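You operate a simulated robot arm through the tools that you are given. There is no shell and no other tool. Be economical: measure what you need, move in short steps, check, and stop when the job is done.

You are at the controls of a simulated robot arm. One attempt, no reset.

JOB
Swap the empty roll for red tape and wind it onto the coil.
Fine: empty roll on the free peg; whole length on; arm out with the new roll on it; turntable locked.

It is judged by the outcome, as a careful person would: the job done as asked, and still so three seconds after it is handed in. It fails if anything else is knocked over, pushed out of place, dropped, spilled or broken.

ROBOT AND FRAMES
A 6-joint arm with a two-finger parallel gripper, fixed in place. Base frame: the origin is at the foot of the arm, x ahead of it, y to its left, z up; the work surface is at about z = 822. Lengths are in mm, angles in degrees, forces in N, time in s.
With the tool pointing down near the work surface it reaches from about 260 to 680 mm from the base axis. Its first joint turns from -66.0 to 66.0 degrees. Payload 2.9 kg.
Tool frame: the origin (TCP) lies between the finger pads and is the grasp point; the fingertips stand 30 mm ahead of it; z points along the fingers, y is the line along which they close. Largest opening 110 mm; finger width 20, thickness 10; the body of the gripper, 48 by 112 mm, starts 55 mm behind the TCP.
Orientation is that of the tool frame in the base frame, as a unit quaternion [w, x, y, z]. With the fingers straight down and closing along the base's y, the tool's x points along the base's -x, its y along +y and its z along -z.

CONTROLS
- The arm moves only by the tool arm_command. Its argument "motion" is text: rows parted by semicolons, each of 7 numbers parted by spaces: the shift along the base's x, y, z in units of 500 mm (1.0 is 500 mm), then the turn, a rotation vector about the base's x, y, z in units of 60 degrees (1.0 is 60 degrees), then the gripper command, from -1 (fully open) to 1 (shut), values between in proportion. In form: x y z wx wy wz claw; .... A call has 1 to 20 rows; each row is the pose to reach, as a shift and turn from the pose commanded when the call began. A call with a number of a shift or a turn outside -1 to 1 is refused whole. Rows are played at 5 a second. More than 50 mm and 8.6 degrees between two rows, or a gripper value outside its range, and nothing of the call is played. Where a pose cannot be reached the arm comes as near as it can. A force on the tool above 40 N (or 10 N above the force at the start of the call, whichever is more), or a blocked arm, ends the call early, and 0.2 s more pass. Each finger travels about 108 mm/s and halts on what it meets, pressing with about 34 N; the grip force reading is that of the motor and also rises with nothing between the fingers. The clock runs only during rows and for 0.2 s after the last one: add rows that repeat a pose to give the fingers time. The reply holds the time, the measured pose of the TCP, the force on the tool along the base axes, the opening and the grip force, in the units named above and with some noise, with the torque about the TCP (base axes, N m) and any sound that the robot's microphone picked up.
- Cameras (640 x 400 px; columns grow to the right, rows downward): "scene" is fixed at [82.9, 433.1, 1393.7]; the picture's right is [-0.72, -0.69, 0.00], its down [-0.33, 0.35, -0.88] and it looks along [0.61, -0.63, -0.48] (base axes); focal length 283 px, centre (320, 200). "wrist" rides on the gripper at [72, 17, -103] in the tool frame; the picture's right is [-0.23, 0.97, 0.00], its down [-0.76, -0.18, -0.62] and it looks along [-0.61, -0.14, 0.78] (tool axes); focal length 222 px, centre (320, 200). There is no depth. A picture from a camera that has moved, and an enlarged one, comes with that camera's place and axes in the base frame and with its lens.
- snapshot(camera): a new picture of that camera. No time passes.
- zoom(camera, box): a new picture of the part [left, top, right, bottom] of that camera's present view, enlarged. No time passes.
- hand_in(): hands the job in; it is judged then, once.

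Go step by step. Nothing tells you positions but the pictures and the camera data: compare them with the known pose of the tool, close in by small moves and look again before you grip or let go. The budget is 120 turns and 76 pictures, counting those below and the enlarged ones. Unless the task says otherwise, let go and move clear before handing in, and close with one line.

The tools are called after "Call:" as a command line: name --argument value ..., lists and objects as JSON in quotes. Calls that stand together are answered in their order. arm_command: Moves the arm, as the interface text tells. Its arguments: {"type":"object","properties":{"motion":{"type":"string"}},"required":["motion"]} The other tools are called the same way: snapshot (camera) takes a picture; zoom (camera, box) takes an enlarged picture of a part of a camera's view; hand_in () hands the job in.

At the start:

```text
t: 0.0
tcp_pos: [448.7, 86.8, 1238.9]
ee_rot: [0.0, 0.001, 1.0, 0.0]
wrist_force: [0.3, -0.1, -0.5]
torque: [0.04, 0.02, -0.01]
finger_gap: 109.8
grip_force: 0.1
```

scene: 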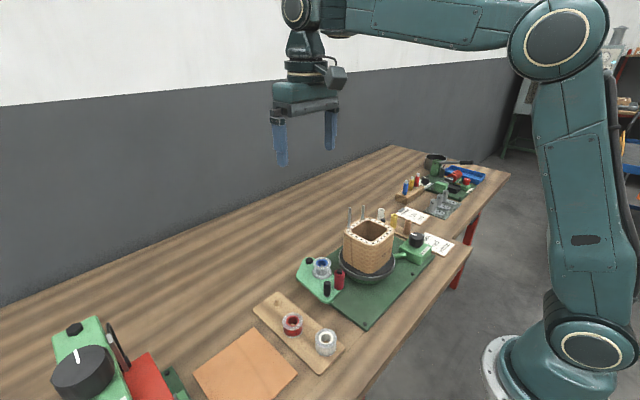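
wrist: 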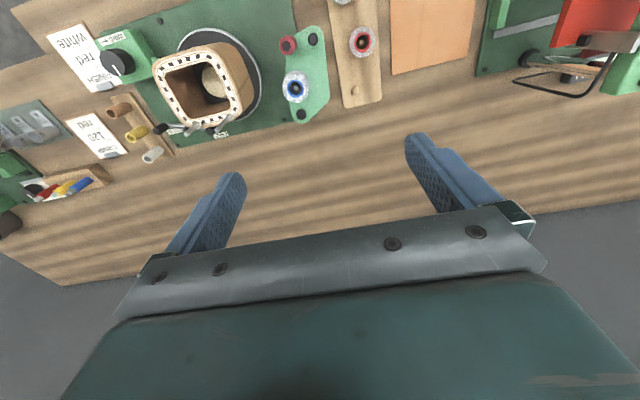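

I see a coil former on a turntable, a green swing arm holding a roll, and a wooden strip with other rolls. I'll zoom in to learn the details.

Call:
zoom --camera "scene" --box '[240, 190, 460, 380]'

Call:
zoom --camera "wrist" --box '[30, 0, 400, 180]'

Call:
zoom --camera "scene" --box '[290, 200, 450, 310]'

```text
2.11 times, centred on (350, 285) of scene
camera zoom: at [82.9, 433.1, 1393.7], right [-0.72, -0.69, 0.0], down [-0.33, 0.35, -0.88], along [0.61, -0.63, -0.48], focal length 596 px, centre (257, 21)
```

zoom: 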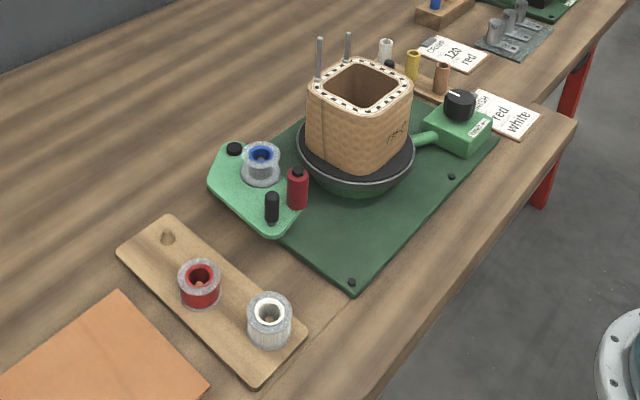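

```text
1.73 times, centred on (215, 90) of wrist
camera zoom: at [375.8, 102.4, 1342.1], right [0.23, 0.97, 0.0], down [0.76, -0.18, 0.62], along [0.61, -0.14, -0.78], focal length 384 px, centre (502, 390)
```

zoom: 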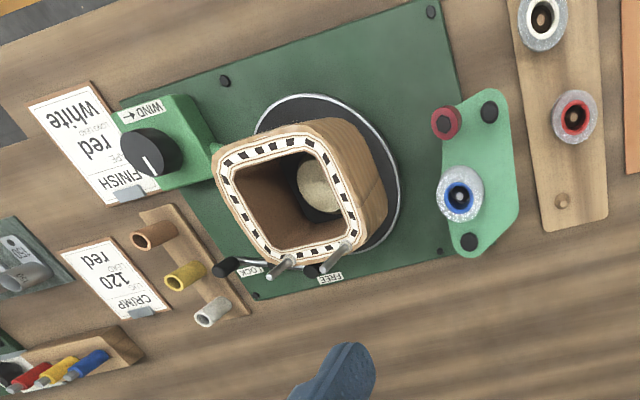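

```text
3.64 times, centred on (370, 255) of scene
camera zoom: at [82.9, 433.1, 1393.7], right [-0.72, -0.69, 0.0], down [-0.33, 0.35, -0.88], along [0.61, -0.63, -0.48], focal length 1029 px, centre (138, 0)
```

zoom: 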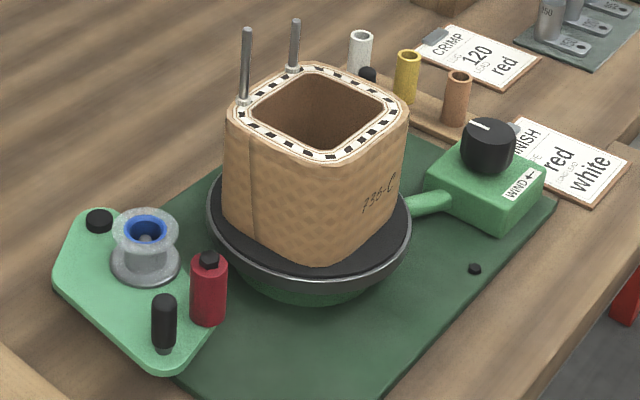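

Now I'll move the wrist camera for a closer look at the lock lever and knob box side.

Call:
arm_command --motion "0 -0.1 -0.03 0 0 0 -1; 0 -0.2 -0.06 0 0 0 -1; -0.02 -0.29 -0.09 0 0 0 -1; -0.04 -0.38 -0.12 0 0 0 -1; -0.06 -0.46 -0.15 0 0 0 -1; -0.08 -0.52 -0.19 0 0 0 -1"

Call:
snapshot --camera "wrist"

Call:
zoom --camera "wrist" --box '[200, 0, 520, 200]'

```text
refused: row 1 steps farther than a row can; nothing moved
```

```text
70 pictures are left
camera wrist: at [375.8, 102.4, 1342.1], right [0.23, 0.97, 0.0], down [0.76, -0.18, 0.62], along [0.61, -0.14, -0.78], focal length 222 px, centre (320, 200)
```

wrist: 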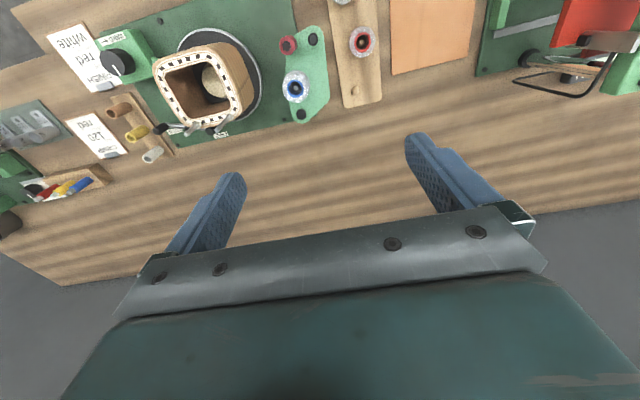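

```text
2.00 times, centred on (360, 100) of wrist
camera zoom: at [375.8, 102.4, 1342.1], right [0.23, 0.97, 0.0], down [0.76, -0.18, 0.62], along [0.61, -0.14, -0.78], focal length 444 px, centre (240, 400)
```

zoom: 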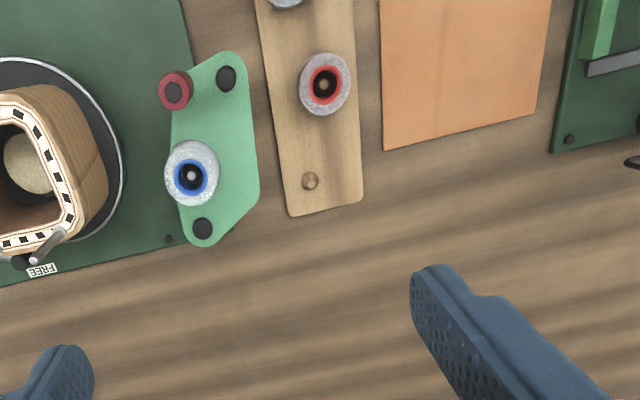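

The step was slightly too long; I'll use shorter steps.

Call:
arm_command --motion "0 -0.09 -0.03 0 0 0 -1; 0 -0.18 -0.06 0 0 0 -1; -0.02 -0.26 -0.09 0 0 0 -1; -0.04 -0.34 -0.12 0 0 0 -1; -0.06 -0.42 -0.15 0 0 0 -1; -0.08 -0.5 -0.18 0 0 0 -1"

Call:
snapshot --camera "wrist"

```text
t: 1.4
tcp_pos: [410.3, -163.2, 1149.7]
ee_rot: [0.0, 0.0, 1.0, 0.0]
wrist_force: [0.3, -0.8, -0.3]
torque: [-0.04, 0.02, 0.01]
finger_gap: 110.0
grip_force: 0.0
```

```text
68 pictures are left
camera wrist: at [337.6, -147.9, 1252.4], right [0.23, 0.97, 0.0], down [0.76, -0.18, 0.62], along [0.61, -0.14, -0.78], focal length 222 px, centre (320, 200)
```

wrist: 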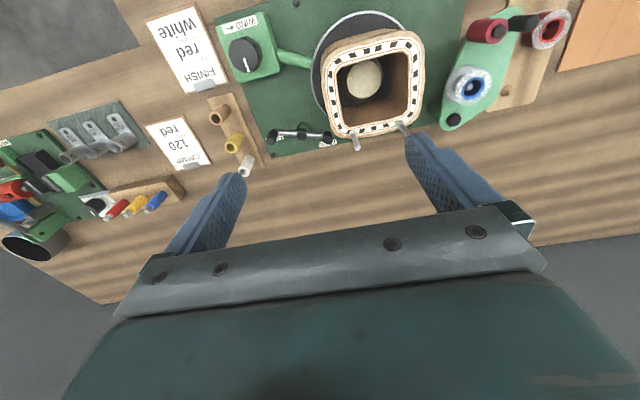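

Call:
zoom --camera "wrist" --box '[200, 0, 440, 180]'

Call:
zoom --camera "wrist" --box '[245, 100, 365, 175]'

Call:
zoom --camera "wrist" --box '[420, 0, 580, 140]'

```text
2.22 times, centred on (320, 90) of wrist
camera zoom: at [337.6, -147.9, 1252.4], right [0.23, 0.97, 0.0], down [0.76, -0.18, 0.62], along [0.61, -0.14, -0.78], focal length 494 px, centre (320, 444)
```

zoom: 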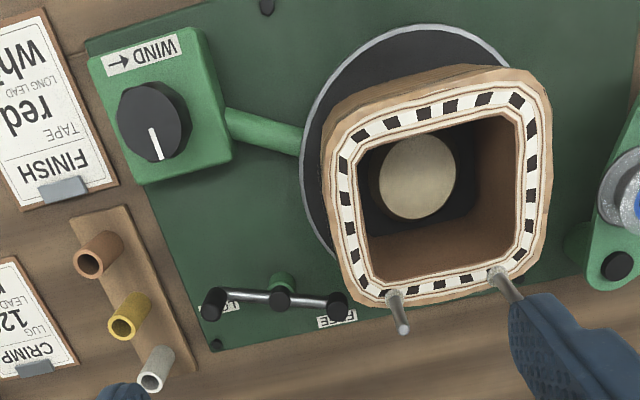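

```text
5.33 times, centred on (305, 138) of wrist
camera zoom: at [337.6, -147.9, 1252.4], right [0.23, 0.97, 0.0], down [0.76, -0.18, 0.62], along [0.61, -0.14, -0.78], focal length 1185 px, centre (400, 533)
```

zoom: 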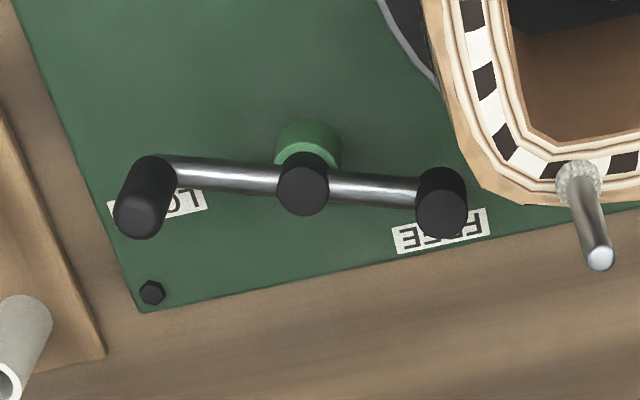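

```text
2.86 times, centred on (500, 70) of wrist
camera zoom: at [337.6, -147.9, 1252.4], right [0.23, 0.97, 0.0], down [0.76, -0.18, 0.62], along [0.61, -0.14, -0.78], focal length 635 px, centre (-194, 571)
```

zoom: 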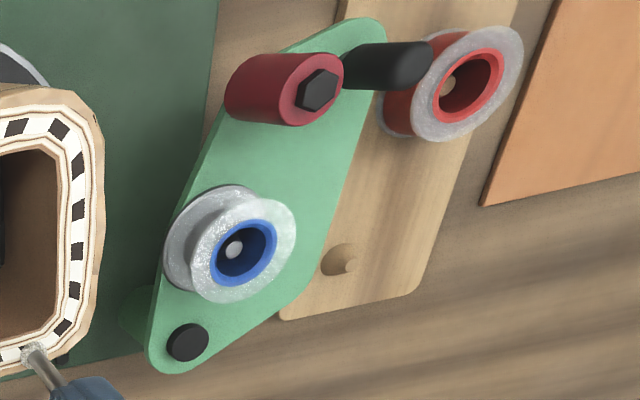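

The empty roll on the arm is at about (455, 41, top 918), the red roll at about (421, 169, 863), and the free peg near (503, 149). I'll hover over the empty roll and look.

Call:
arm_command --motion "0.02 0.08 0 0 0 0 -1; 0.04 0.16 0 0 0 0 -1; 0.06 0.24 0 0 0 0 -1; 0.08 0.32 0 0 0 0 -1; 0.09 0.4 0 0 0 0 -1; 0.09 0.408 -0.08 0 0 0 -1; 0.09 0.408 -0.16 0 0 0 -1; 0.09 0.408 -0.24 0 0 0 -0.5; 0.09 0.408 -0.3 0 0 0 -0.4;0.09 0.408 -0.3 0 0 0 -0.4"

Call:
snapshot --camera "wrist"

Call:
zoom --camera "scene" --box '[240, 190, 460, 380]'

```text
t: 3.6
tcp_pos: [451.3, 39.8, 996.9]
ee_rot: [0.0, 0.0, 1.0, 0.0]
wrist_force: [-0.4, -0.8, 0.8]
torque: [-0.02, -0.02, 0.01]
finger_gap: 77.0
grip_force: 0.1
```

```text
64 pictures are left
camera wrist: at [379.6, 55.3, 1100.9], right [0.23, 0.97, 0.0], down [0.76, -0.18, 0.62], along [0.61, -0.14, -0.78], focal length 222 px, centre (320, 200)
```

wrist: 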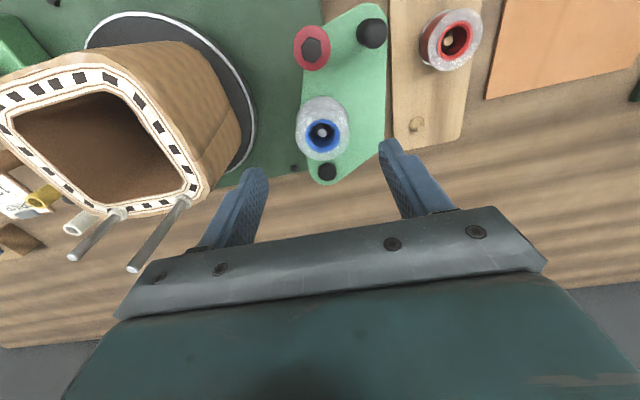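

```text
2.11 times, centred on (350, 285) of scene
camera zoom: at [82.9, 433.1, 1393.7], right [-0.72, -0.69, 0.0], down [-0.33, 0.35, -0.88], along [0.61, -0.63, -0.48], focal length 596 px, centre (257, 21)
```

zoom: 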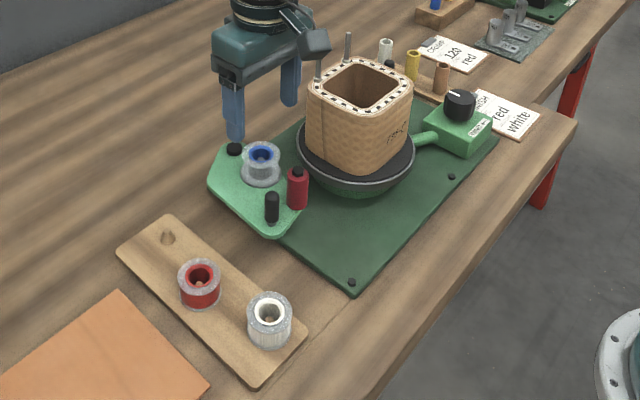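

The roll is centred under the tool at about (452, 41). I'll descend and grip.

Call:
arm_command --motion "0.001 0.002 -0.06 0 0 0 -0.4; 0.001 0.002 -0.11 0 0 0 -0.4; 0.001 0.002 -0.135 0 0 0 -0.4; 0.001 0.002 -0.15 0 0 0 -0.4; 0.001 0.002 -0.15 0 0 0 -0.4"

Call:
zoom --camera "scene" --box '[280, 220, 380, 310]'

Call:
snapshot --camera "wrist"

```text
t: 4.8
tcp_pos: [453.3, 41.5, 922.8]
ee_rot: [0.0, 0.001, 1.0, 0.0]
wrist_force: [0.1, -0.3, 0.0]
torque: [0.01, 0.03, 0.02]
finger_gap: 76.8
grip_force: 0.1
```

```text
4.44 times, centred on (330, 265) of scene
camera zoom: at [82.9, 433.1, 1393.7], right [-0.72, -0.69, 0.0], down [-0.33, 0.35, -0.88], along [0.61, -0.63, -0.48], focal length 1258 px, centre (276, -89)
```

zoom: 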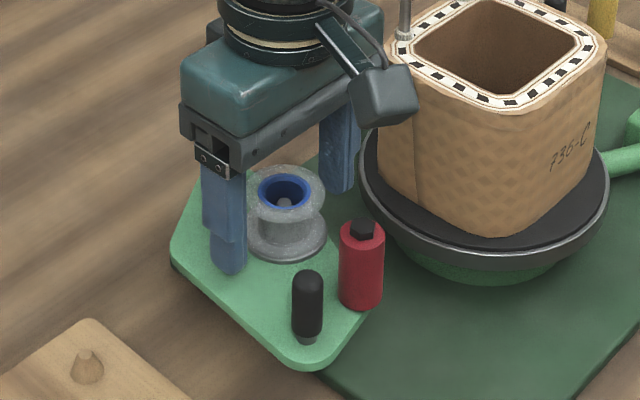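

```text
61 pictures are left
camera wrist: at [381.1, 57.1, 1027.6], right [0.23, 0.97, 0.0], down [0.76, -0.18, 0.62], along [0.61, -0.14, -0.78], focal length 222 px, centre (320, 200)
```

wrist: 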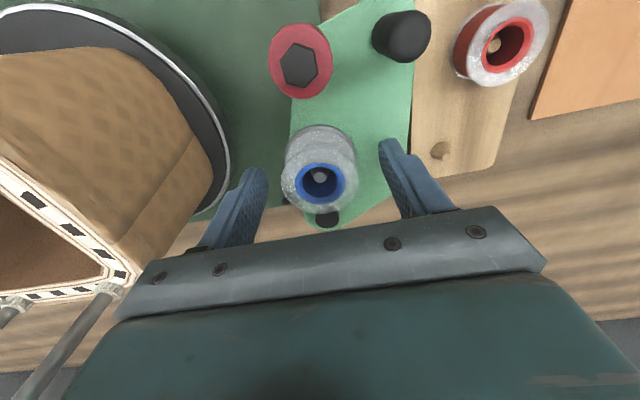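

Aligned; lowering a bit more so both flanges are held, then closing.

Call:
arm_command --motion "0.002 0 -0.006 0 0 0 -0.4; 0.002 0 -0.01 0 0 0 -0.4; 0.002 0 -0.01 0 0 0 -0.4"

Call:
arm_command --motion "0 0 0 0 0 0 0; 0 0 0 0 0 0 0.2; 0 0 0 0 0 0 0.3; 0 0 0 0 0 0 0.3"

```text
t: 5.6
tcp_pos: [454.4, 41.4, 919.3]
ee_rot: [0.0, 0.0, 1.0, 0.0]
wrist_force: [-0.2, -0.2, 0.2]
torque: [-0.02, -0.02, 0.03]
finger_gap: 76.8
grip_force: 0.1
```

```text
t: 6.6
tcp_pos: [454.6, 42.1, 919.3]
ee_rot: [0.0, 0.001, 1.0, 0.0]
wrist_force: [0.6, -5.8, -0.7]
torque: [-0.14, -0.03, 0.0]
finger_gap: 49.6
grip_force: 45.2
```

Gripped at 49.6 mm. Lifting straight up.

Call:
arm_command --motion "0 0 0.03 0 0 0 0.3; 0 0 0.08 0 0 0 0.3; 0 0 0.14 0 0 0 0.3; 0 0 0.14 0 0 0 0.3"

Call:
snapshot --camera "wrist"

Call:
zoom --camera "scene" --box '[250, 200, 390, 370]'

```text
t: 7.6
tcp_pos: [455.2, 41.2, 989.0]
ee_rot: [0.0, 0.0, 1.0, 0.0]
wrist_force: [-0.3, -0.5, 0.6]
torque: [0.0, 0.01, 0.0]
finger_gap: 44.7
grip_force: 34.2
```

```text
60 pictures are left
camera wrist: at [382.4, 57.1, 1092.7], right [0.23, 0.97, 0.0], down [0.76, -0.18, 0.62], along [0.61, -0.14, -0.78], focal length 222 px, centre (320, 200)
```

wrist: 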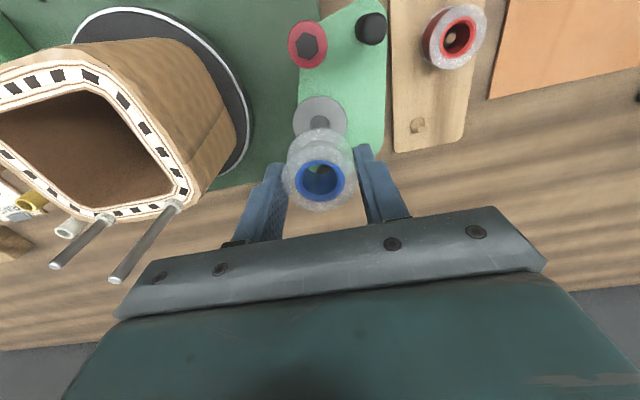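

```text
2.35 times, centred on (320, 285) of scene
camera zoom: at [82.9, 433.1, 1393.7], right [-0.72, -0.69, 0.0], down [-0.33, 0.35, -0.88], along [0.61, -0.63, -0.48], focal length 666 px, centre (320, 0)
```

zoom: 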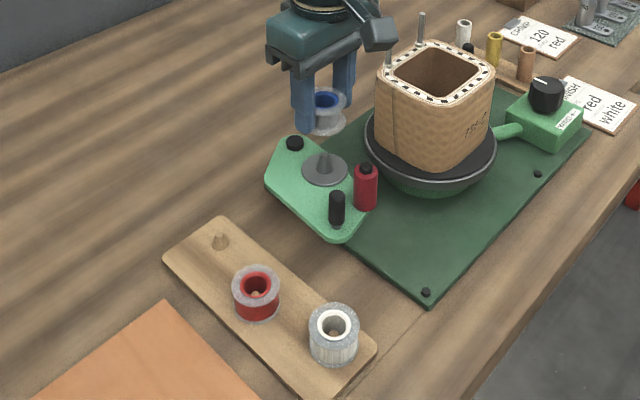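

The wide disc belongs to the arm; the roll itself is 44.7 mm and now in the grip. I'll check how it sits.

Call:
zoom --camera "wrist" --box '[220, 80, 420, 240]'

Call:
zoom --camera "scene" --box '[290, 210, 350, 290]'

```text
2.50 times, centred on (320, 160) of wrist
camera zoom: at [382.4, 57.1, 1092.7], right [0.23, 0.97, 0.0], down [0.76, -0.18, 0.62], along [0.61, -0.14, -0.78], focal length 555 px, centre (320, 300)
```

zoom: 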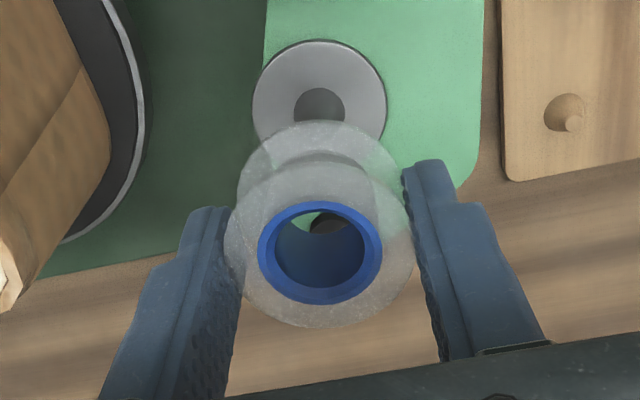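

```text
5.00 times, centred on (320, 250) of scene
camera zoom: at [82.9, 433.1, 1393.7], right [-0.72, -0.69, 0.0], down [-0.33, 0.35, -0.88], along [0.61, -0.63, -0.48], focal length 1415 px, centre (320, -50)
```

zoom: 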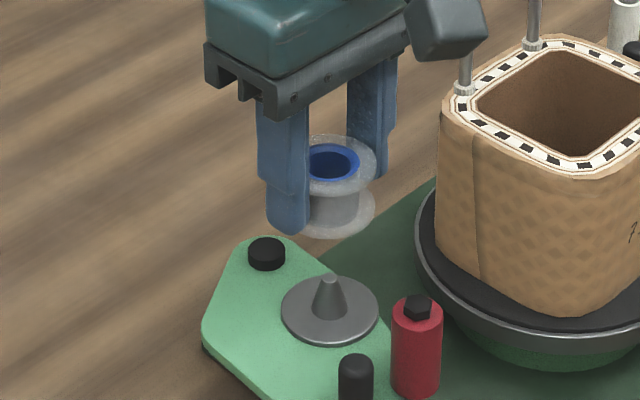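

The roll hangs upright. I'll carry it above the free peg at about (502, 149).

Call:
arm_command --motion "0.03 0.07 0 0 0 0 0.3; 0.06 0.14 0 0 0 0 0.3; 0.096 0.216 0 0 0 0 0.3; 0.096 0.216 -0.08 0 0 0 0.3; 0.096 0.216 -0.16 0 0 0 0.3; 0.096 0.216 -0.2 0 0 0 0.3; 0.096 0.216 -0.2 0 0 0 0.3"

Call:
zoom --camera "wrist" --box '[220, 80, 420, 240]'

Call:
zoom --camera "scene" --box '[240, 210, 360, 380]'

```text
t: 9.2
tcp_pos: [502.1, 149.9, 889.1]
ee_rot: [0.0, 0.0, 1.0, 0.0]
wrist_force: [0.3, 0.0, -0.5]
torque: [0.01, -0.02, 0.03]
finger_gap: 44.2
grip_force: 34.1
```

```text
2.50 times, centred on (320, 160) of wrist
camera zoom: at [430.4, 166.1, 992.1], right [0.23, 0.97, 0.0], down [0.76, -0.18, 0.62], along [0.61, -0.14, -0.78], focal length 555 px, centre (320, 300)
```

zoom: 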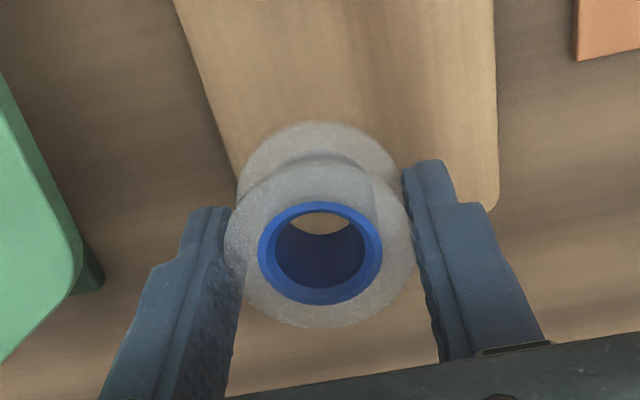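

```text
2.35 times, centred on (300, 295) of scene
camera zoom: at [82.9, 433.1, 1393.7], right [-0.72, -0.69, 0.0], down [-0.33, 0.35, -0.88], along [0.61, -0.63, -0.48], focal length 666 px, centre (367, -24)
```

zoom: 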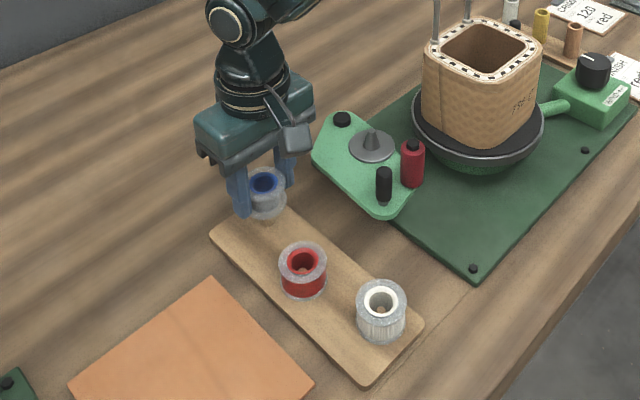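

The roll is over the peg region; lowering in small steps, watching force.

Call:
arm_command --motion "0.002 -0.001 -0.01 0 0 0 0.3; 0.002 -0.001 -0.02 0 0 0 0.3; 0.002 -0.001 -0.03 0 0 0 0.3; 0.002 -0.001 -0.036 0 0 0 0.3; 0.002 -0.001 -0.042 0 0 0 0.3;0.002 -0.001 -0.046 0 0 0 0.3; 0.002 -0.001 -0.046 0 0 0 0.3"

Call:
zoom --camera "wrist" --box '[220, 80, 420, 240]'

Call:
zoom --camera "scene" --box '[255, 250, 325, 330]'

```text
t: 10.8
tcp_pos: [502.1, 148.2, 865.8]
ee_rot: [0.0, 0.0, 1.0, 0.0]
wrist_force: [0.1, -0.1, 0.5]
torque: [0.02, 0.02, 0.01]
finger_gap: 44.3
grip_force: 33.7
```

```text
2.50 times, centred on (320, 160) of wrist
camera zoom: at [430.3, 165.2, 969.8], right [0.23, 0.97, 0.0], down [0.76, -0.18, 0.62], along [0.61, -0.14, -0.78], focal length 555 px, centre (320, 300)
```

zoom: 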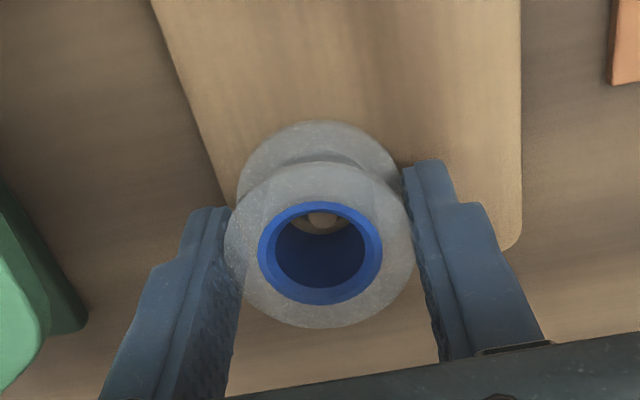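

```text
5.00 times, centred on (290, 290) of scene
camera zoom: at [82.9, 433.1, 1393.7], right [-0.72, -0.69, 0.0], down [-0.33, 0.35, -0.88], along [0.61, -0.63, -0.48], focal length 1415 px, centre (470, -250)
```

zoom: 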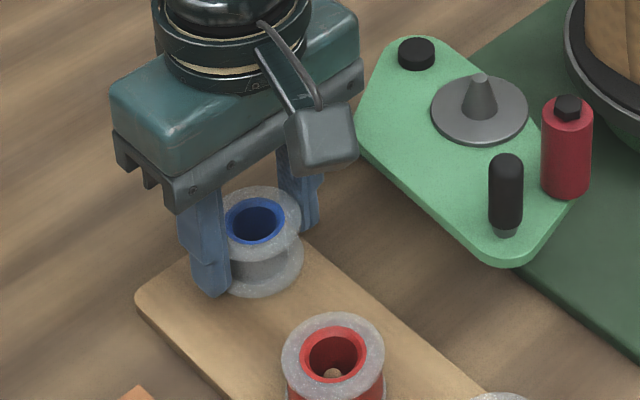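

The peg tip shows inside the bore, centred. I'll lower until contact and release.

Call:
arm_command --motion "0.002 0.001 -0.004 0 0 0 0.3; 0.002 0.001 -0.008 0 0 0 0.3; 0.002 0.001 -0.008 0 0 0 0.3"

Call:
zoom --camera "scene" --box '[265, 275, 315, 315]'

```text
t: 11.6
tcp_pos: [503.9, 149.9, 862.7]
ee_rot: [0.0, 0.0, 1.0, 0.0]
wrist_force: [-6.4, -0.5, 9.4]
torque: [-0.08, 0.43, 0.03]
finger_gap: 44.5
grip_force: 34.0
```

```text
10.00 times, centred on (290, 295) of scene
camera zoom: at [82.6, 433.0, 1393.7], right [-0.72, -0.69, 0.0], down [-0.33, 0.35, -0.88], along [0.61, -0.63, -0.48], focal length 2831 px, centre (620, -750)
```

zoom: 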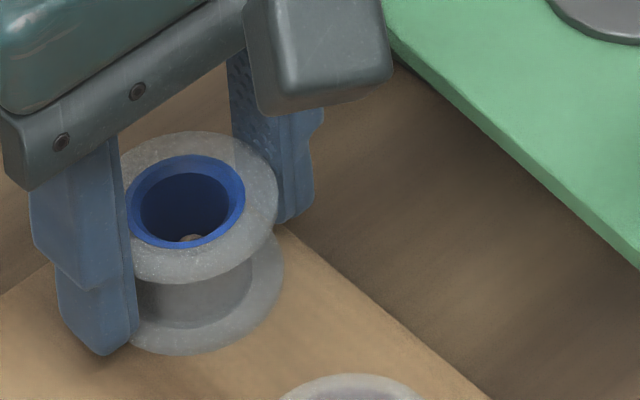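

The roll is touching the cone; releasing lets it settle.

Call:
arm_command --motion "-0.003 0 0 0 0 0 0.3; -0.003 0 0 0 0 0 0.1; -0.003 0 0 0 0 0 -0.1; -0.003 0 0 0 0 0 -0.2; -0.003 0 0 0 0 0 -0.2;-0.003 0 0.05 0 0 0 -0.2;-0.003 0 0.14 0 0 0 -0.2;-0.003 0 0.2 0 0 0 -0.2"

Call:
snapshot --camera "wrist"

Call:
zoom --camera "scene" --box '[255, 250, 355, 370]'

```text
t: 13.4
tcp_pos: [504.2, 148.8, 964.5]
ee_rot: [0.0, 0.0, 1.0, 0.001]
wrist_force: [-0.4, 1.2, -0.1]
torque: [0.01, 0.0, -0.01]
finger_gap: 66.0
grip_force: 0.0
```

```text
51 pictures are left
camera wrist: at [431.7, 165.1, 1067.7], right [0.23, 0.97, 0.0], down [0.76, -0.18, 0.62], along [0.61, -0.14, -0.78], focal length 222 px, centre (320, 200)
```

wrist: 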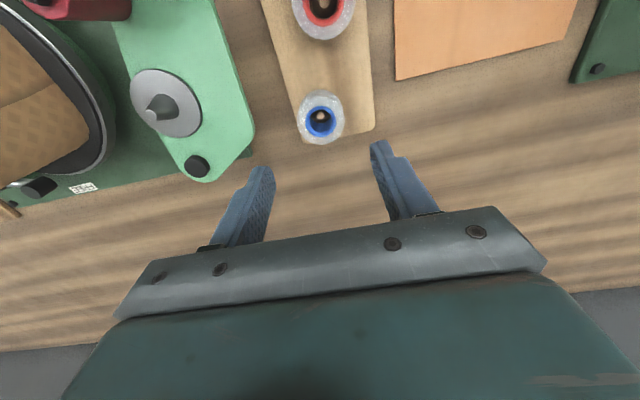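

```text
3.33 times, centred on (305, 310) of scene
camera zoom: at [82.9, 433.0, 1393.7], right [-0.72, -0.69, 0.0], down [-0.33, 0.35, -0.88], along [0.61, -0.63, -0.48], focal length 944 px, centre (370, -167)
```

zoom: 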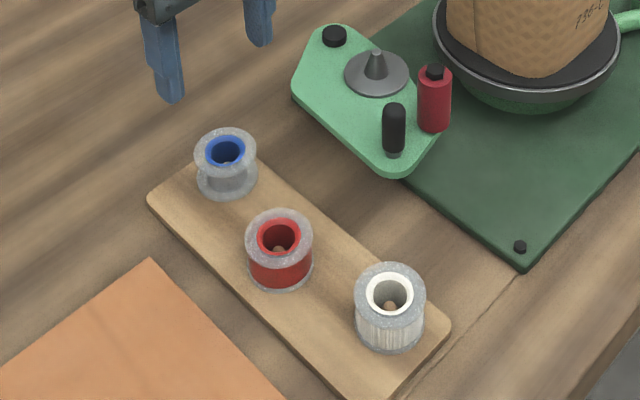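

The empty roll sits on the free peg. Next I'll go over the red roll at about (422, 170).

Call:
arm_command --motion "-0.06 0.02 0 0 0 0 -0.3; -0.12 0.04 0 0 0 0 -0.4; -0.163 0.042 0 0 0 0 -0.4; -0.163 0.042 -0.08 0 0 0 -0.4; -0.163 0.042 -0.08 0 0 0 -0.4"

Call:
zoom --camera "wrist" --box '[200, 60, 440, 240]'

```text
t: 14.6
tcp_pos: [421.1, 170.3, 920.1]
ee_rot: [0.0, 0.0, 1.0, 0.0]
wrist_force: [-0.7, -0.4, 0.7]
torque: [-0.02, -0.02, 0.02]
finger_gap: 77.1
grip_force: 0.1
```

```text
2.22 times, centred on (320, 150) of wrist
camera zoom: at [348.5, 185.0, 1024.7], right [0.23, 0.97, 0.0], down [0.76, -0.18, 0.62], along [0.61, -0.14, -0.78], focal length 494 px, centre (320, 311)
```

zoom: 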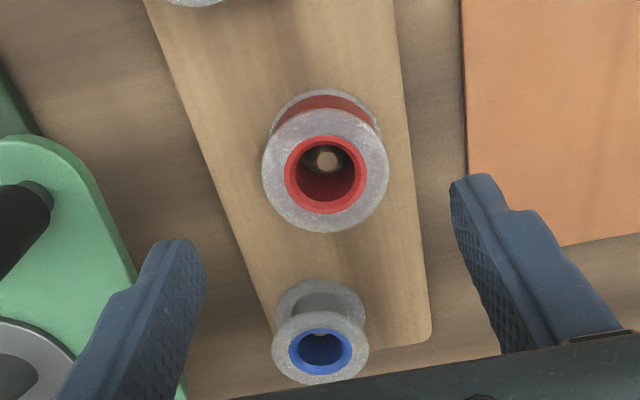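

Red roll centre about (418.5, 171). Descending and gripping.

Call:
arm_command --motion "-0.005 0.002 -0.05 0 0 0 -0.4; -0.005 0.002 -0.09 0 0 0 -0.4; -0.005 0.002 -0.107 0 0 0 -0.4; -0.005 0.002 -0.107 0 0 0 -0.4; -0.005 0.002 -0.107 0 0 0 0; -0.005 0.002 -0.107 0 0 0 0.3; -0.005 0.002 -0.107 0 0 0 0.3; -0.005 0.002 -0.107 0 0 0 0.3"

Call:
zoom --camera "wrist" --box '[200, 60, 440, 240]'

```text
t: 16.4
tcp_pos: [419.4, 170.4, 867.3]
ee_rot: [0.0, 0.0, 1.0, -0.001]
wrist_force: [0.2, 1.8, -0.7]
torque: [0.0, 0.03, 0.01]
finger_gap: 44.4
grip_force: 33.9
```

```text
2.22 times, centred on (320, 150) of wrist
camera zoom: at [346.4, 187.2, 971.2], right [0.23, 0.97, 0.0], down [0.76, -0.18, 0.62], along [0.61, -0.14, -0.78], focal length 494 px, centre (320, 311)
```

zoom: 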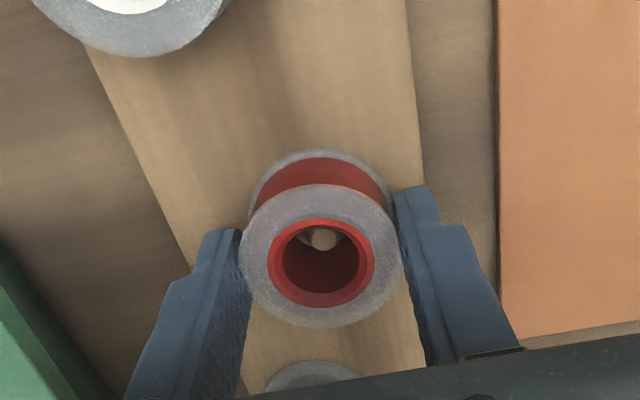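

Red roll gripped at 44.4 mm. Lifting it and carrying it over the arm's spindle.

Call:
arm_command --motion "0 0 0.04 0 0 0 0.3; 0 0 0.12 0 0 0 0.3; 0 0 0.2 0 0 0 0.3; 0 0 0.25 0 0 0 0.3; 0.02 -0.07 0.25 0 0 0 0.3; 0.04 -0.14 0.25 0 0 0 0.3; 0.06 -0.21 0.25 0 0 0 0.3; 0.073 -0.257 0.25 0 0 0 0.3; 0.073 -0.257 0.18 0 0 0 0.3; 0.073 -0.257 0.18 0 0 0 0.3"

Call:
zoom --camera "wrist" --box '[200, 60, 440, 240]'

Call:
zoom --camera "scene" --box '[280, 210, 380, 310]'

```text
t: 18.6
tcp_pos: [457.1, 42.1, 958.6]
ee_rot: [0.0, 0.0, 1.0, 0.0]
wrist_force: [-0.1, 1.0, 1.0]
torque: [-0.03, 0.01, 0.02]
finger_gap: 44.1
grip_force: 33.9
```

```text
2.22 times, centred on (320, 150) of wrist
camera zoom: at [384.7, 57.8, 1061.8], right [0.23, 0.97, 0.0], down [0.76, -0.18, 0.62], along [0.61, -0.14, -0.78], focal length 494 px, centre (320, 311)
```

zoom: 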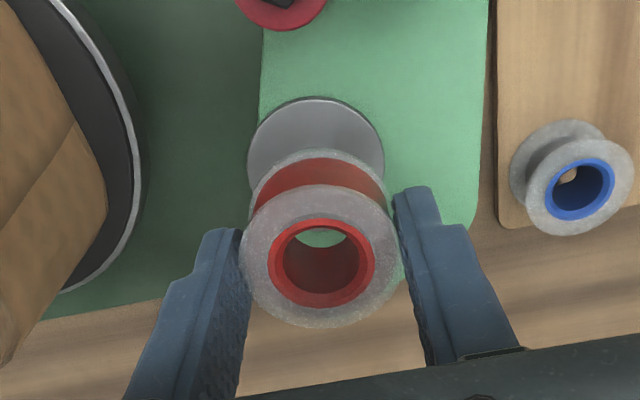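

```text
4.00 times, centred on (330, 260) of scene
camera zoom: at [83.0, 433.0, 1393.7], right [-0.72, -0.69, 0.0], down [-0.33, 0.35, -0.88], along [0.61, -0.63, -0.48], focal length 1132 px, centre (280, -40)
```

zoom: 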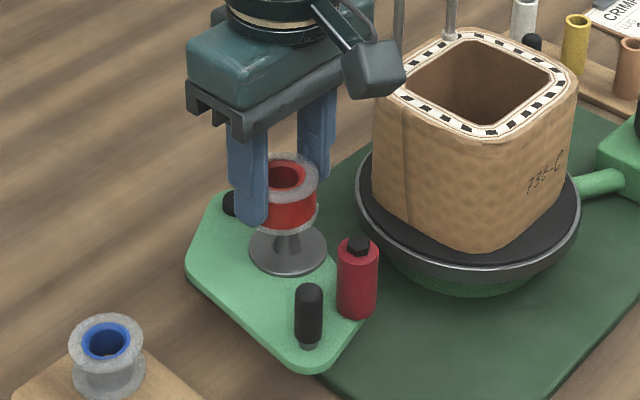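

Roll and spindle are nearly in line. Lowering onto the cone.

Call:
arm_command --motion "-0.003 -0.001 -0.02 0 0 0 0.3; -0.003 -0.001 -0.035 0 0 0 0.3; -0.003 -0.001 -0.048 0 0 0 0.3; -0.003 -0.001 -0.054 0 0 0 0.3; -0.003 -0.001 -0.058 0 0 0 0.3; -0.003 -0.001 -0.058 0 0 0 0.3"

Call:
zoom --camera "wrist" --box '[200, 60, 440, 240]'

Call:
zoom --camera "scene" --box '[290, 220, 370, 310]'

```text
t: 20.0
tcp_pos: [453.4, 41.4, 929.9]
ee_rot: [0.001, 0.001, 1.0, 0.0]
wrist_force: [-5.4, -7.1, 23.0]
torque: [-0.11, 0.2, 0.08]
finger_gap: 44.6
grip_force: 34.3
```

```text
2.22 times, centred on (320, 150) of wrist
camera zoom: at [381.5, 57.9, 1033.1], right [0.23, 0.97, 0.0], down [0.76, -0.18, 0.63], along [0.61, -0.14, -0.78], focal length 494 px, centre (320, 311)
```

zoom: 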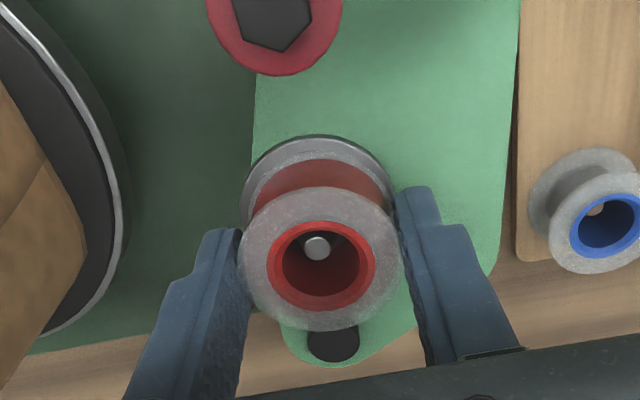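

```text
4.44 times, centred on (330, 265) of scene
camera zoom: at [82.5, 432.9, 1393.8], right [-0.72, -0.69, 0.0], down [-0.33, 0.35, -0.88], along [0.61, -0.63, -0.48], focal length 1258 px, centre (276, -89)
```

zoom: 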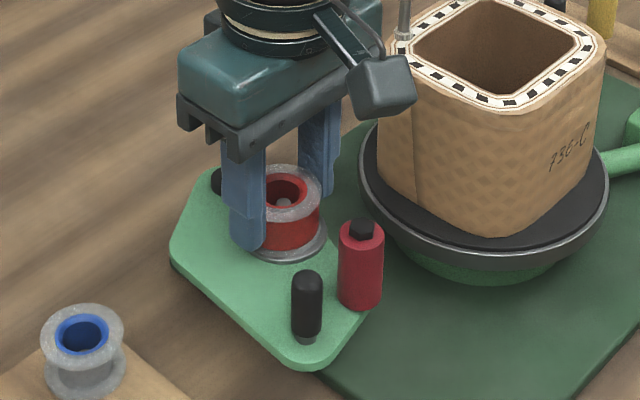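

It's on the cone and nearly seated. Releasing and backing up.

Call:
arm_command --motion "-0.002 -0.001 0 0 0 0 0.3; -0.002 -0.001 0 0 0 0 0.1; -0.002 -0.001 0 0 0 0 -0.1; -0.002 -0.001 0 0 0 0 -0.2; -0.002 -0.001 0 0 0 0 -0.2; -0.002 -0.001 0.06 0 0 0 -0.2; -0.002 -0.001 0.13 0 0 0 -0.2; -0.002 -0.001 0.2 0 0 0 -0.2"

Call:
snapshot --camera "wrist"

Call:
zoom --camera "scene" --box '[290, 220, 370, 310]'

```text
t: 21.8
tcp_pos: [454.2, 42.4, 1030.6]
ee_rot: [0.0, 0.0, 1.0, 0.0]
wrist_force: [-0.8, 0.0, 0.1]
torque: [-0.02, -0.02, 0.02]
finger_gap: 65.8
grip_force: 0.1
```

```text
43 pictures are left
camera wrist: at [381.6, 58.6, 1134.0], right [0.23, 0.97, 0.0], down [0.76, -0.18, 0.62], along [0.61, -0.14, -0.78], focal length 222 px, centre (320, 200)
```

wrist: 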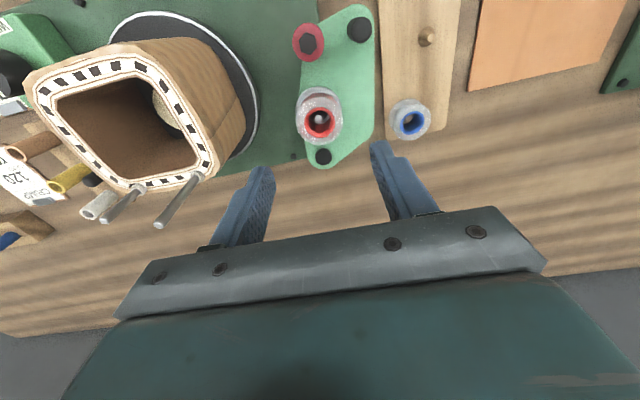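

```text
4.44 times, centred on (330, 265) of scene
camera zoom: at [82.9, 433.1, 1393.7], right [-0.72, -0.69, 0.0], down [-0.33, 0.35, -0.88], along [0.61, -0.63, -0.48], focal length 1258 px, centre (276, -89)
```

zoom: 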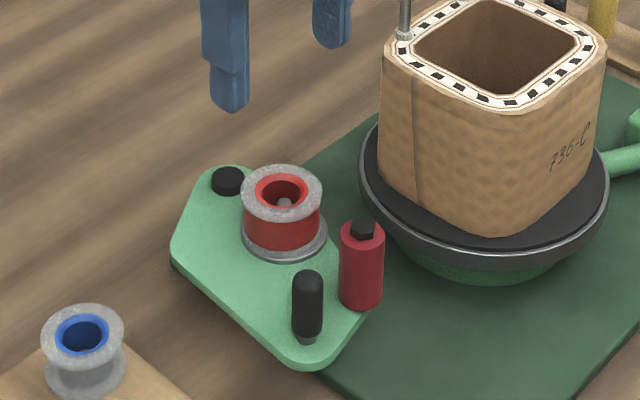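

The red roll is seated. Now I'll turn the tool by -90° and go above the black handle at about (392, 88).

Call:
arm_command --motion "-0.02 0.015 0 0 0 -0.14 -0.2; -0.04 0.03 0 0 0 -0.28 -0.2; -0.06 0.045 0 0 0 -0.42 -0.2; -0.08 0.06 0 0 0 -0.56 -0.2; -0.1 0.07 0 0 0 -0.7 -0.2; -0.12 0.09 0 0 0 -0.84 -0.2; -0.124 0.092 0 0 0 -0.98 -0.2"

Call:
arm_command --motion "0 0 0 0 0 -0.13 0.2; 0 0 0 0 0 -0.26 0.2; 0 0 0 0 0 -0.39 0.2; 0 0 0 0 0 -0.52 0.2; 0 0 -0.04 0 0 -0.52 0.2; 0 0 -0.04 0 0 -0.52 0.2"

Call:
snapshot --camera "wrist"

```text
t: 23.4
tcp_pos: [392.5, 86.9, 1030.6]
ee_rot: [0.0, 0.492, 0.871, -0.001]
wrist_force: [-0.4, 0.3, 1.0]
torque: [-0.01, 0.01, -0.03]
finger_gap: 65.9
grip_force: 0.1
```

```text
t: 24.8
tcp_pos: [391.7, 86.4, 1009.8]
ee_rot: [0.0, 0.707, 0.707, 0.0]
wrist_force: [0.0, 0.3, -0.4]
torque: [0.01, 0.0, 0.01]
finger_gap: 43.7
grip_force: 0.1
```

```text
41 pictures are left
camera wrist: at [408.5, 159.1, 1113.5], right [0.97, -0.23, 0.0], down [-0.18, -0.76, 0.62], along [-0.14, -0.61, -0.78], focal length 222 px, centre (320, 200)
```

wrist: 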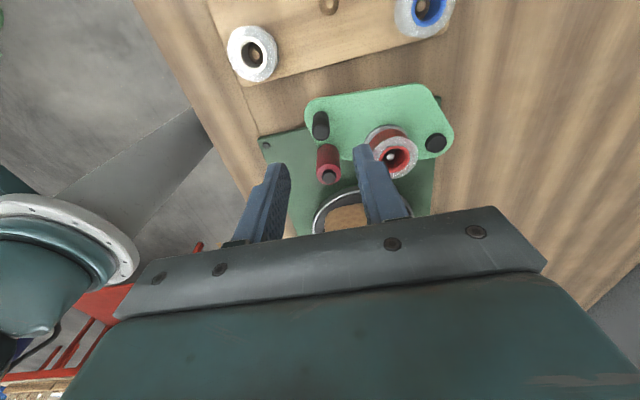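

The handle lies at about (393, 86). Descending around it and gripping.

Call:
arm_command --motion "0.003 -0.001 -0.06 0 0 0 0.3; 0.003 -0.001 -0.12 0 0 0 0.3; 0.003 -0.001 -0.16 0 0 0 0.3; 0.003 -0.001 -0.16 0 0 0 0.3"

Call:
zoom --camera "wrist" --box '[220, 80, 420, 240]'

Call:
zoom --camera "scene" --box '[290, 220, 390, 320]'

```text
t: 25.8
tcp_pos: [392.8, 87.1, 929.6]
ee_rot: [0.0, 0.707, 0.707, -0.001]
wrist_force: [0.4, 1.1, -0.4]
torque: [0.01, -0.01, 0.01]
finger_gap: 38.9
grip_force: 0.0
```

```text
2.50 times, centred on (320, 160) of wrist
camera zoom: at [409.6, 158.9, 1033.9], right [0.97, -0.23, 0.0], down [-0.18, -0.76, 0.62], along [-0.14, -0.61, -0.78], focal length 555 px, centre (320, 300)
```

zoom: 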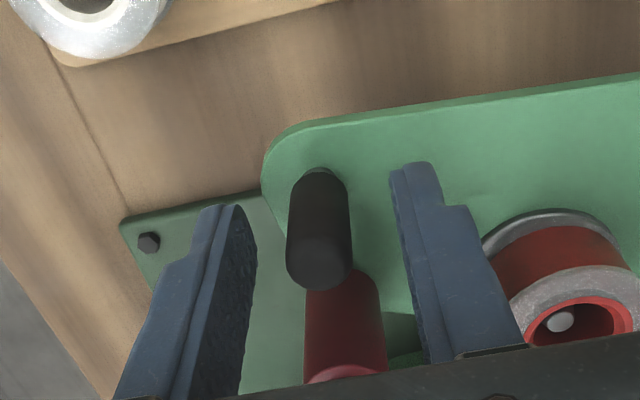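

```text
4.00 times, centred on (340, 270) of scene
camera zoom: at [82.9, 433.1, 1393.7], right [-0.72, -0.69, 0.0], down [-0.33, 0.35, -0.88], along [0.61, -0.63, -0.48], focal length 1132 px, centre (240, -80)
```

zoom: 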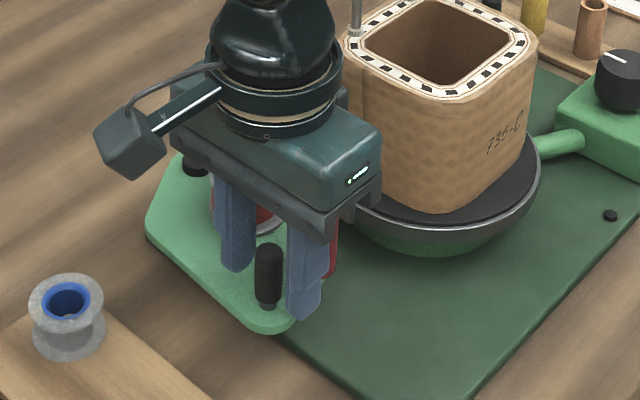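

Well aligned. Closing on the handle and starting the swing towards the coil in small arc steps.

Call:
arm_command --motion "0 0 0.015 0 0 0 0.5; 0 0 0.015 0 0 0 0.9; 0 0 0.015 0 0 0 0.9; 0 0 0.015 0 0 0 0.9"

```text
t: 26.8
tcp_pos: [393.7, 87.5, 937.7]
ee_rot: [-0.001, 0.707, 0.707, -0.001]
wrist_force: [-3.2, 0.1, -10.6]
torque: [0.14, -0.56, 0.02]
finger_gap: 15.3
grip_force: 45.4
```

Call:
arm_command --motion "-0.004 -0.010 -0.002 0 0 0 0.9; -0.009 -0.021 -0.002 0 0 0 0.9; -0.012 -0.031 -0.002 0 0 0 0.9; -0.015 -0.042 -0.002 0 0 0 0.9; -0.018 -0.052 -0.002 0 0 0 0.9; -0.020 -0.063 -0.002 0 0 0 0.9"

Call:
zoom --camera "scene" --box '[280, 190, 420, 320]'

```text
t: 28.2
tcp_pos: [383.4, 55.7, 936.5]
ee_rot: [0.002, 0.706, 0.708, 0.002]
wrist_force: [1.0, 0.4, 32.3]
torque: [-0.06, 0.48, 0.12]
finger_gap: 15.1
grip_force: 45.2
```

```text
3.08 times, centred on (350, 255) of scene
camera zoom: at [82.6, 433.0, 1393.7], right [-0.72, -0.69, 0.0], down [-0.33, 0.35, -0.88], along [0.61, -0.63, -0.48], focal length 871 px, centre (228, 31)
```

zoom: 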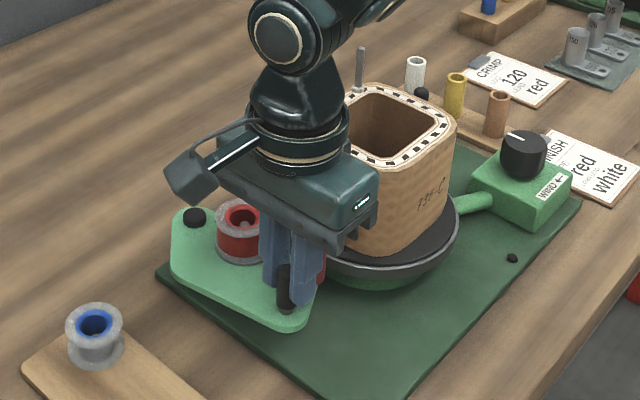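

The arm swings smoothly. Continuing the arc, relieving the vertical load.

Call:
arm_command --motion "-0.001 -0.010 0.0012 0 0 0 0.9; -0.003 -0.022 0.0012 0 0 0 0.9; -0.004 -0.032 0.0012 0 0 0 0.9; -0.004 -0.043 0.0012 0 0 0 0.9; -0.004 -0.054 0.0012 0 0 0 0.9; -0.003 -0.065 0.0012 0 0 0 0.9"

Call:
zoom --camera "scene" --box '[280, 190, 420, 320]'

Call:
snapshot --camera "wrist"

```text
t: 29.6
tcp_pos: [381.2, 24.1, 935.7]
ee_rot: [0.0, 0.708, 0.707, 0.001]
wrist_force: [14.9, 1.3, -5.6]
torque: [-0.22, 0.24, 0.15]
finger_gap: 15.2
grip_force: 44.8
```

```text
3.08 times, centred on (350, 255) of scene
camera zoom: at [83.4, 433.1, 1393.7], right [-0.72, -0.69, 0.0], down [-0.33, 0.35, -0.88], along [0.61, -0.63, -0.48], focal length 871 px, centre (228, 31)
```

zoom: 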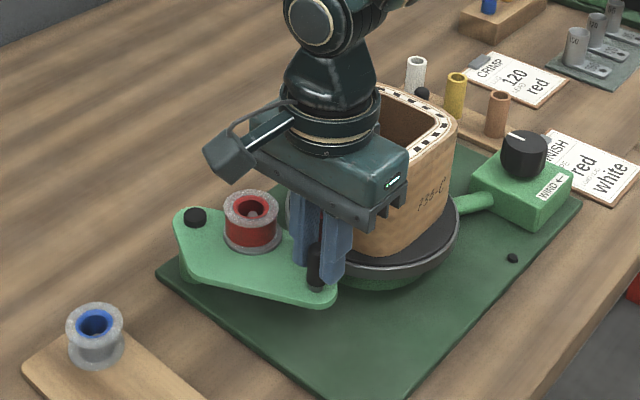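

```text
36 pictures are left
camera wrist: at [398.1, 94.6, 1039.5], right [0.97, -0.23, 0.0], down [-0.18, -0.76, 0.62], along [-0.14, -0.61, -0.78], focal length 222 px, centre (320, 200)
```

wrist: 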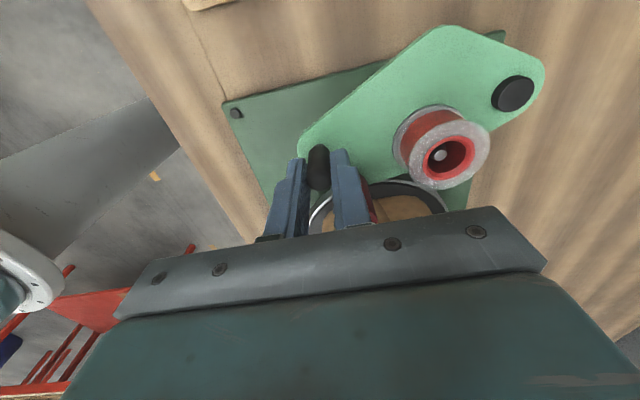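

Still no coil contact. Continuing the arc slowly, watching for force in y.

Call:
arm_command --motion "0.003 -0.011 0 0 0 0 0.9; 0.004 -0.022 0 0 0 0 0.9; 0.006 -0.033 0 0 0 0 0.9; 0.009 -0.044 0 0 0 0 0.9; 0.009 -0.044 0 0 0 0 0.9"

Call:
zoom --camera "scene" --box '[280, 190, 420, 320]'

```text
t: 30.8
tcp_pos: [386.2, 2.1, 935.8]
ee_rot: [0.0, 0.706, 0.708, -0.001]
wrist_force: [-1.1, 7.5, 2.9]
torque: [0.56, -0.09, 0.04]
finger_gap: 15.4
grip_force: 45.1
```

```text
3.08 times, centred on (350, 255) of scene
camera zoom: at [82.8, 433.2, 1393.7], right [-0.72, -0.69, 0.0], down [-0.33, 0.35, -0.88], along [0.61, -0.63, -0.48], focal length 871 px, centre (228, 31)
```

zoom: 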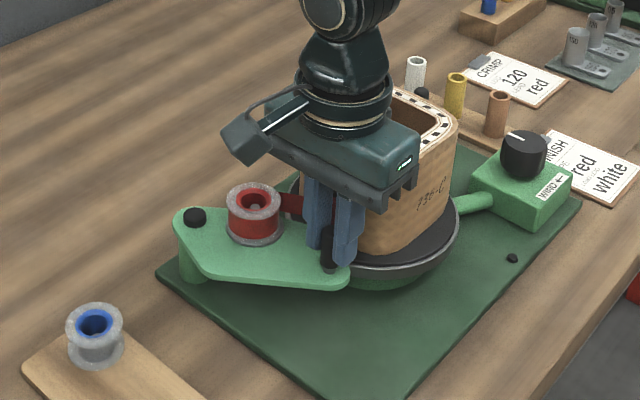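

A red tape strip now runs from the roll. I'll check for contact more closely.

Call:
zoom --camera "scene" --box '[320, 230, 380, 290]'

Call:
zoom --camera "wrist" --box '[260, 60, 560, 240]'

```text
6.67 times, centred on (350, 260) of scene
camera zoom: at [82.8, 433.2, 1393.7], right [-0.72, -0.69, 0.0], down [-0.33, 0.35, -0.88], along [0.61, -0.63, -0.48], focal length 1887 px, centre (120, -200)
```

zoom: 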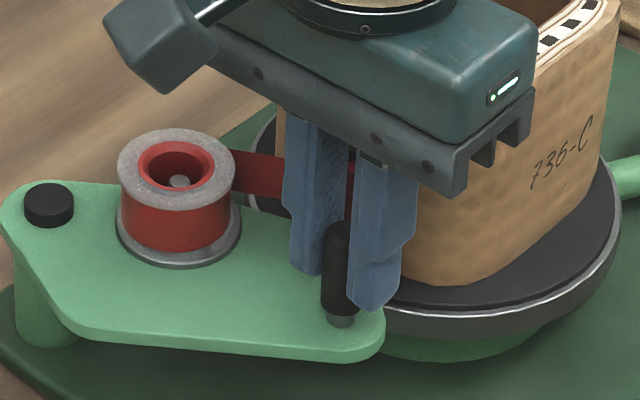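

```text
2.13 times, centred on (410, 150) of wrist
camera zoom: at [402.6, 72.8, 1039.5], right [0.97, -0.23, 0.0], down [-0.18, -0.76, 0.62], along [-0.14, -0.61, -0.78], focal length 474 px, centre (128, 307)
```

zoom: 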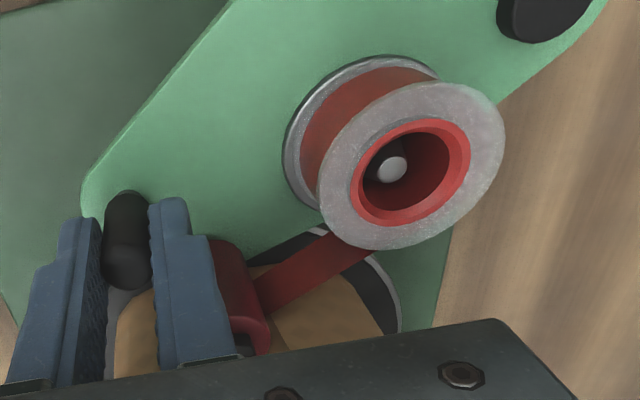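

The tape runs roll → roller. I'll press a couple of millimetres more to confirm contact, then let go and check that it stays.

Call:
arm_command --motion "0.001 -0.004 0 0 0 0 0.9; 0.003 -0.008 0 0 0 0 0.9; 0.003 -0.008 0 0 0 0 0.9"

```text
t: 31.6
tcp_pos: [386.0, -3.7, 936.9]
ee_rot: [0.0, 0.708, 0.707, -0.002]
wrist_force: [-3.0, -1.0, -0.6]
torque: [0.52, -0.12, 0.08]
finger_gap: 15.3
grip_force: 44.8
```

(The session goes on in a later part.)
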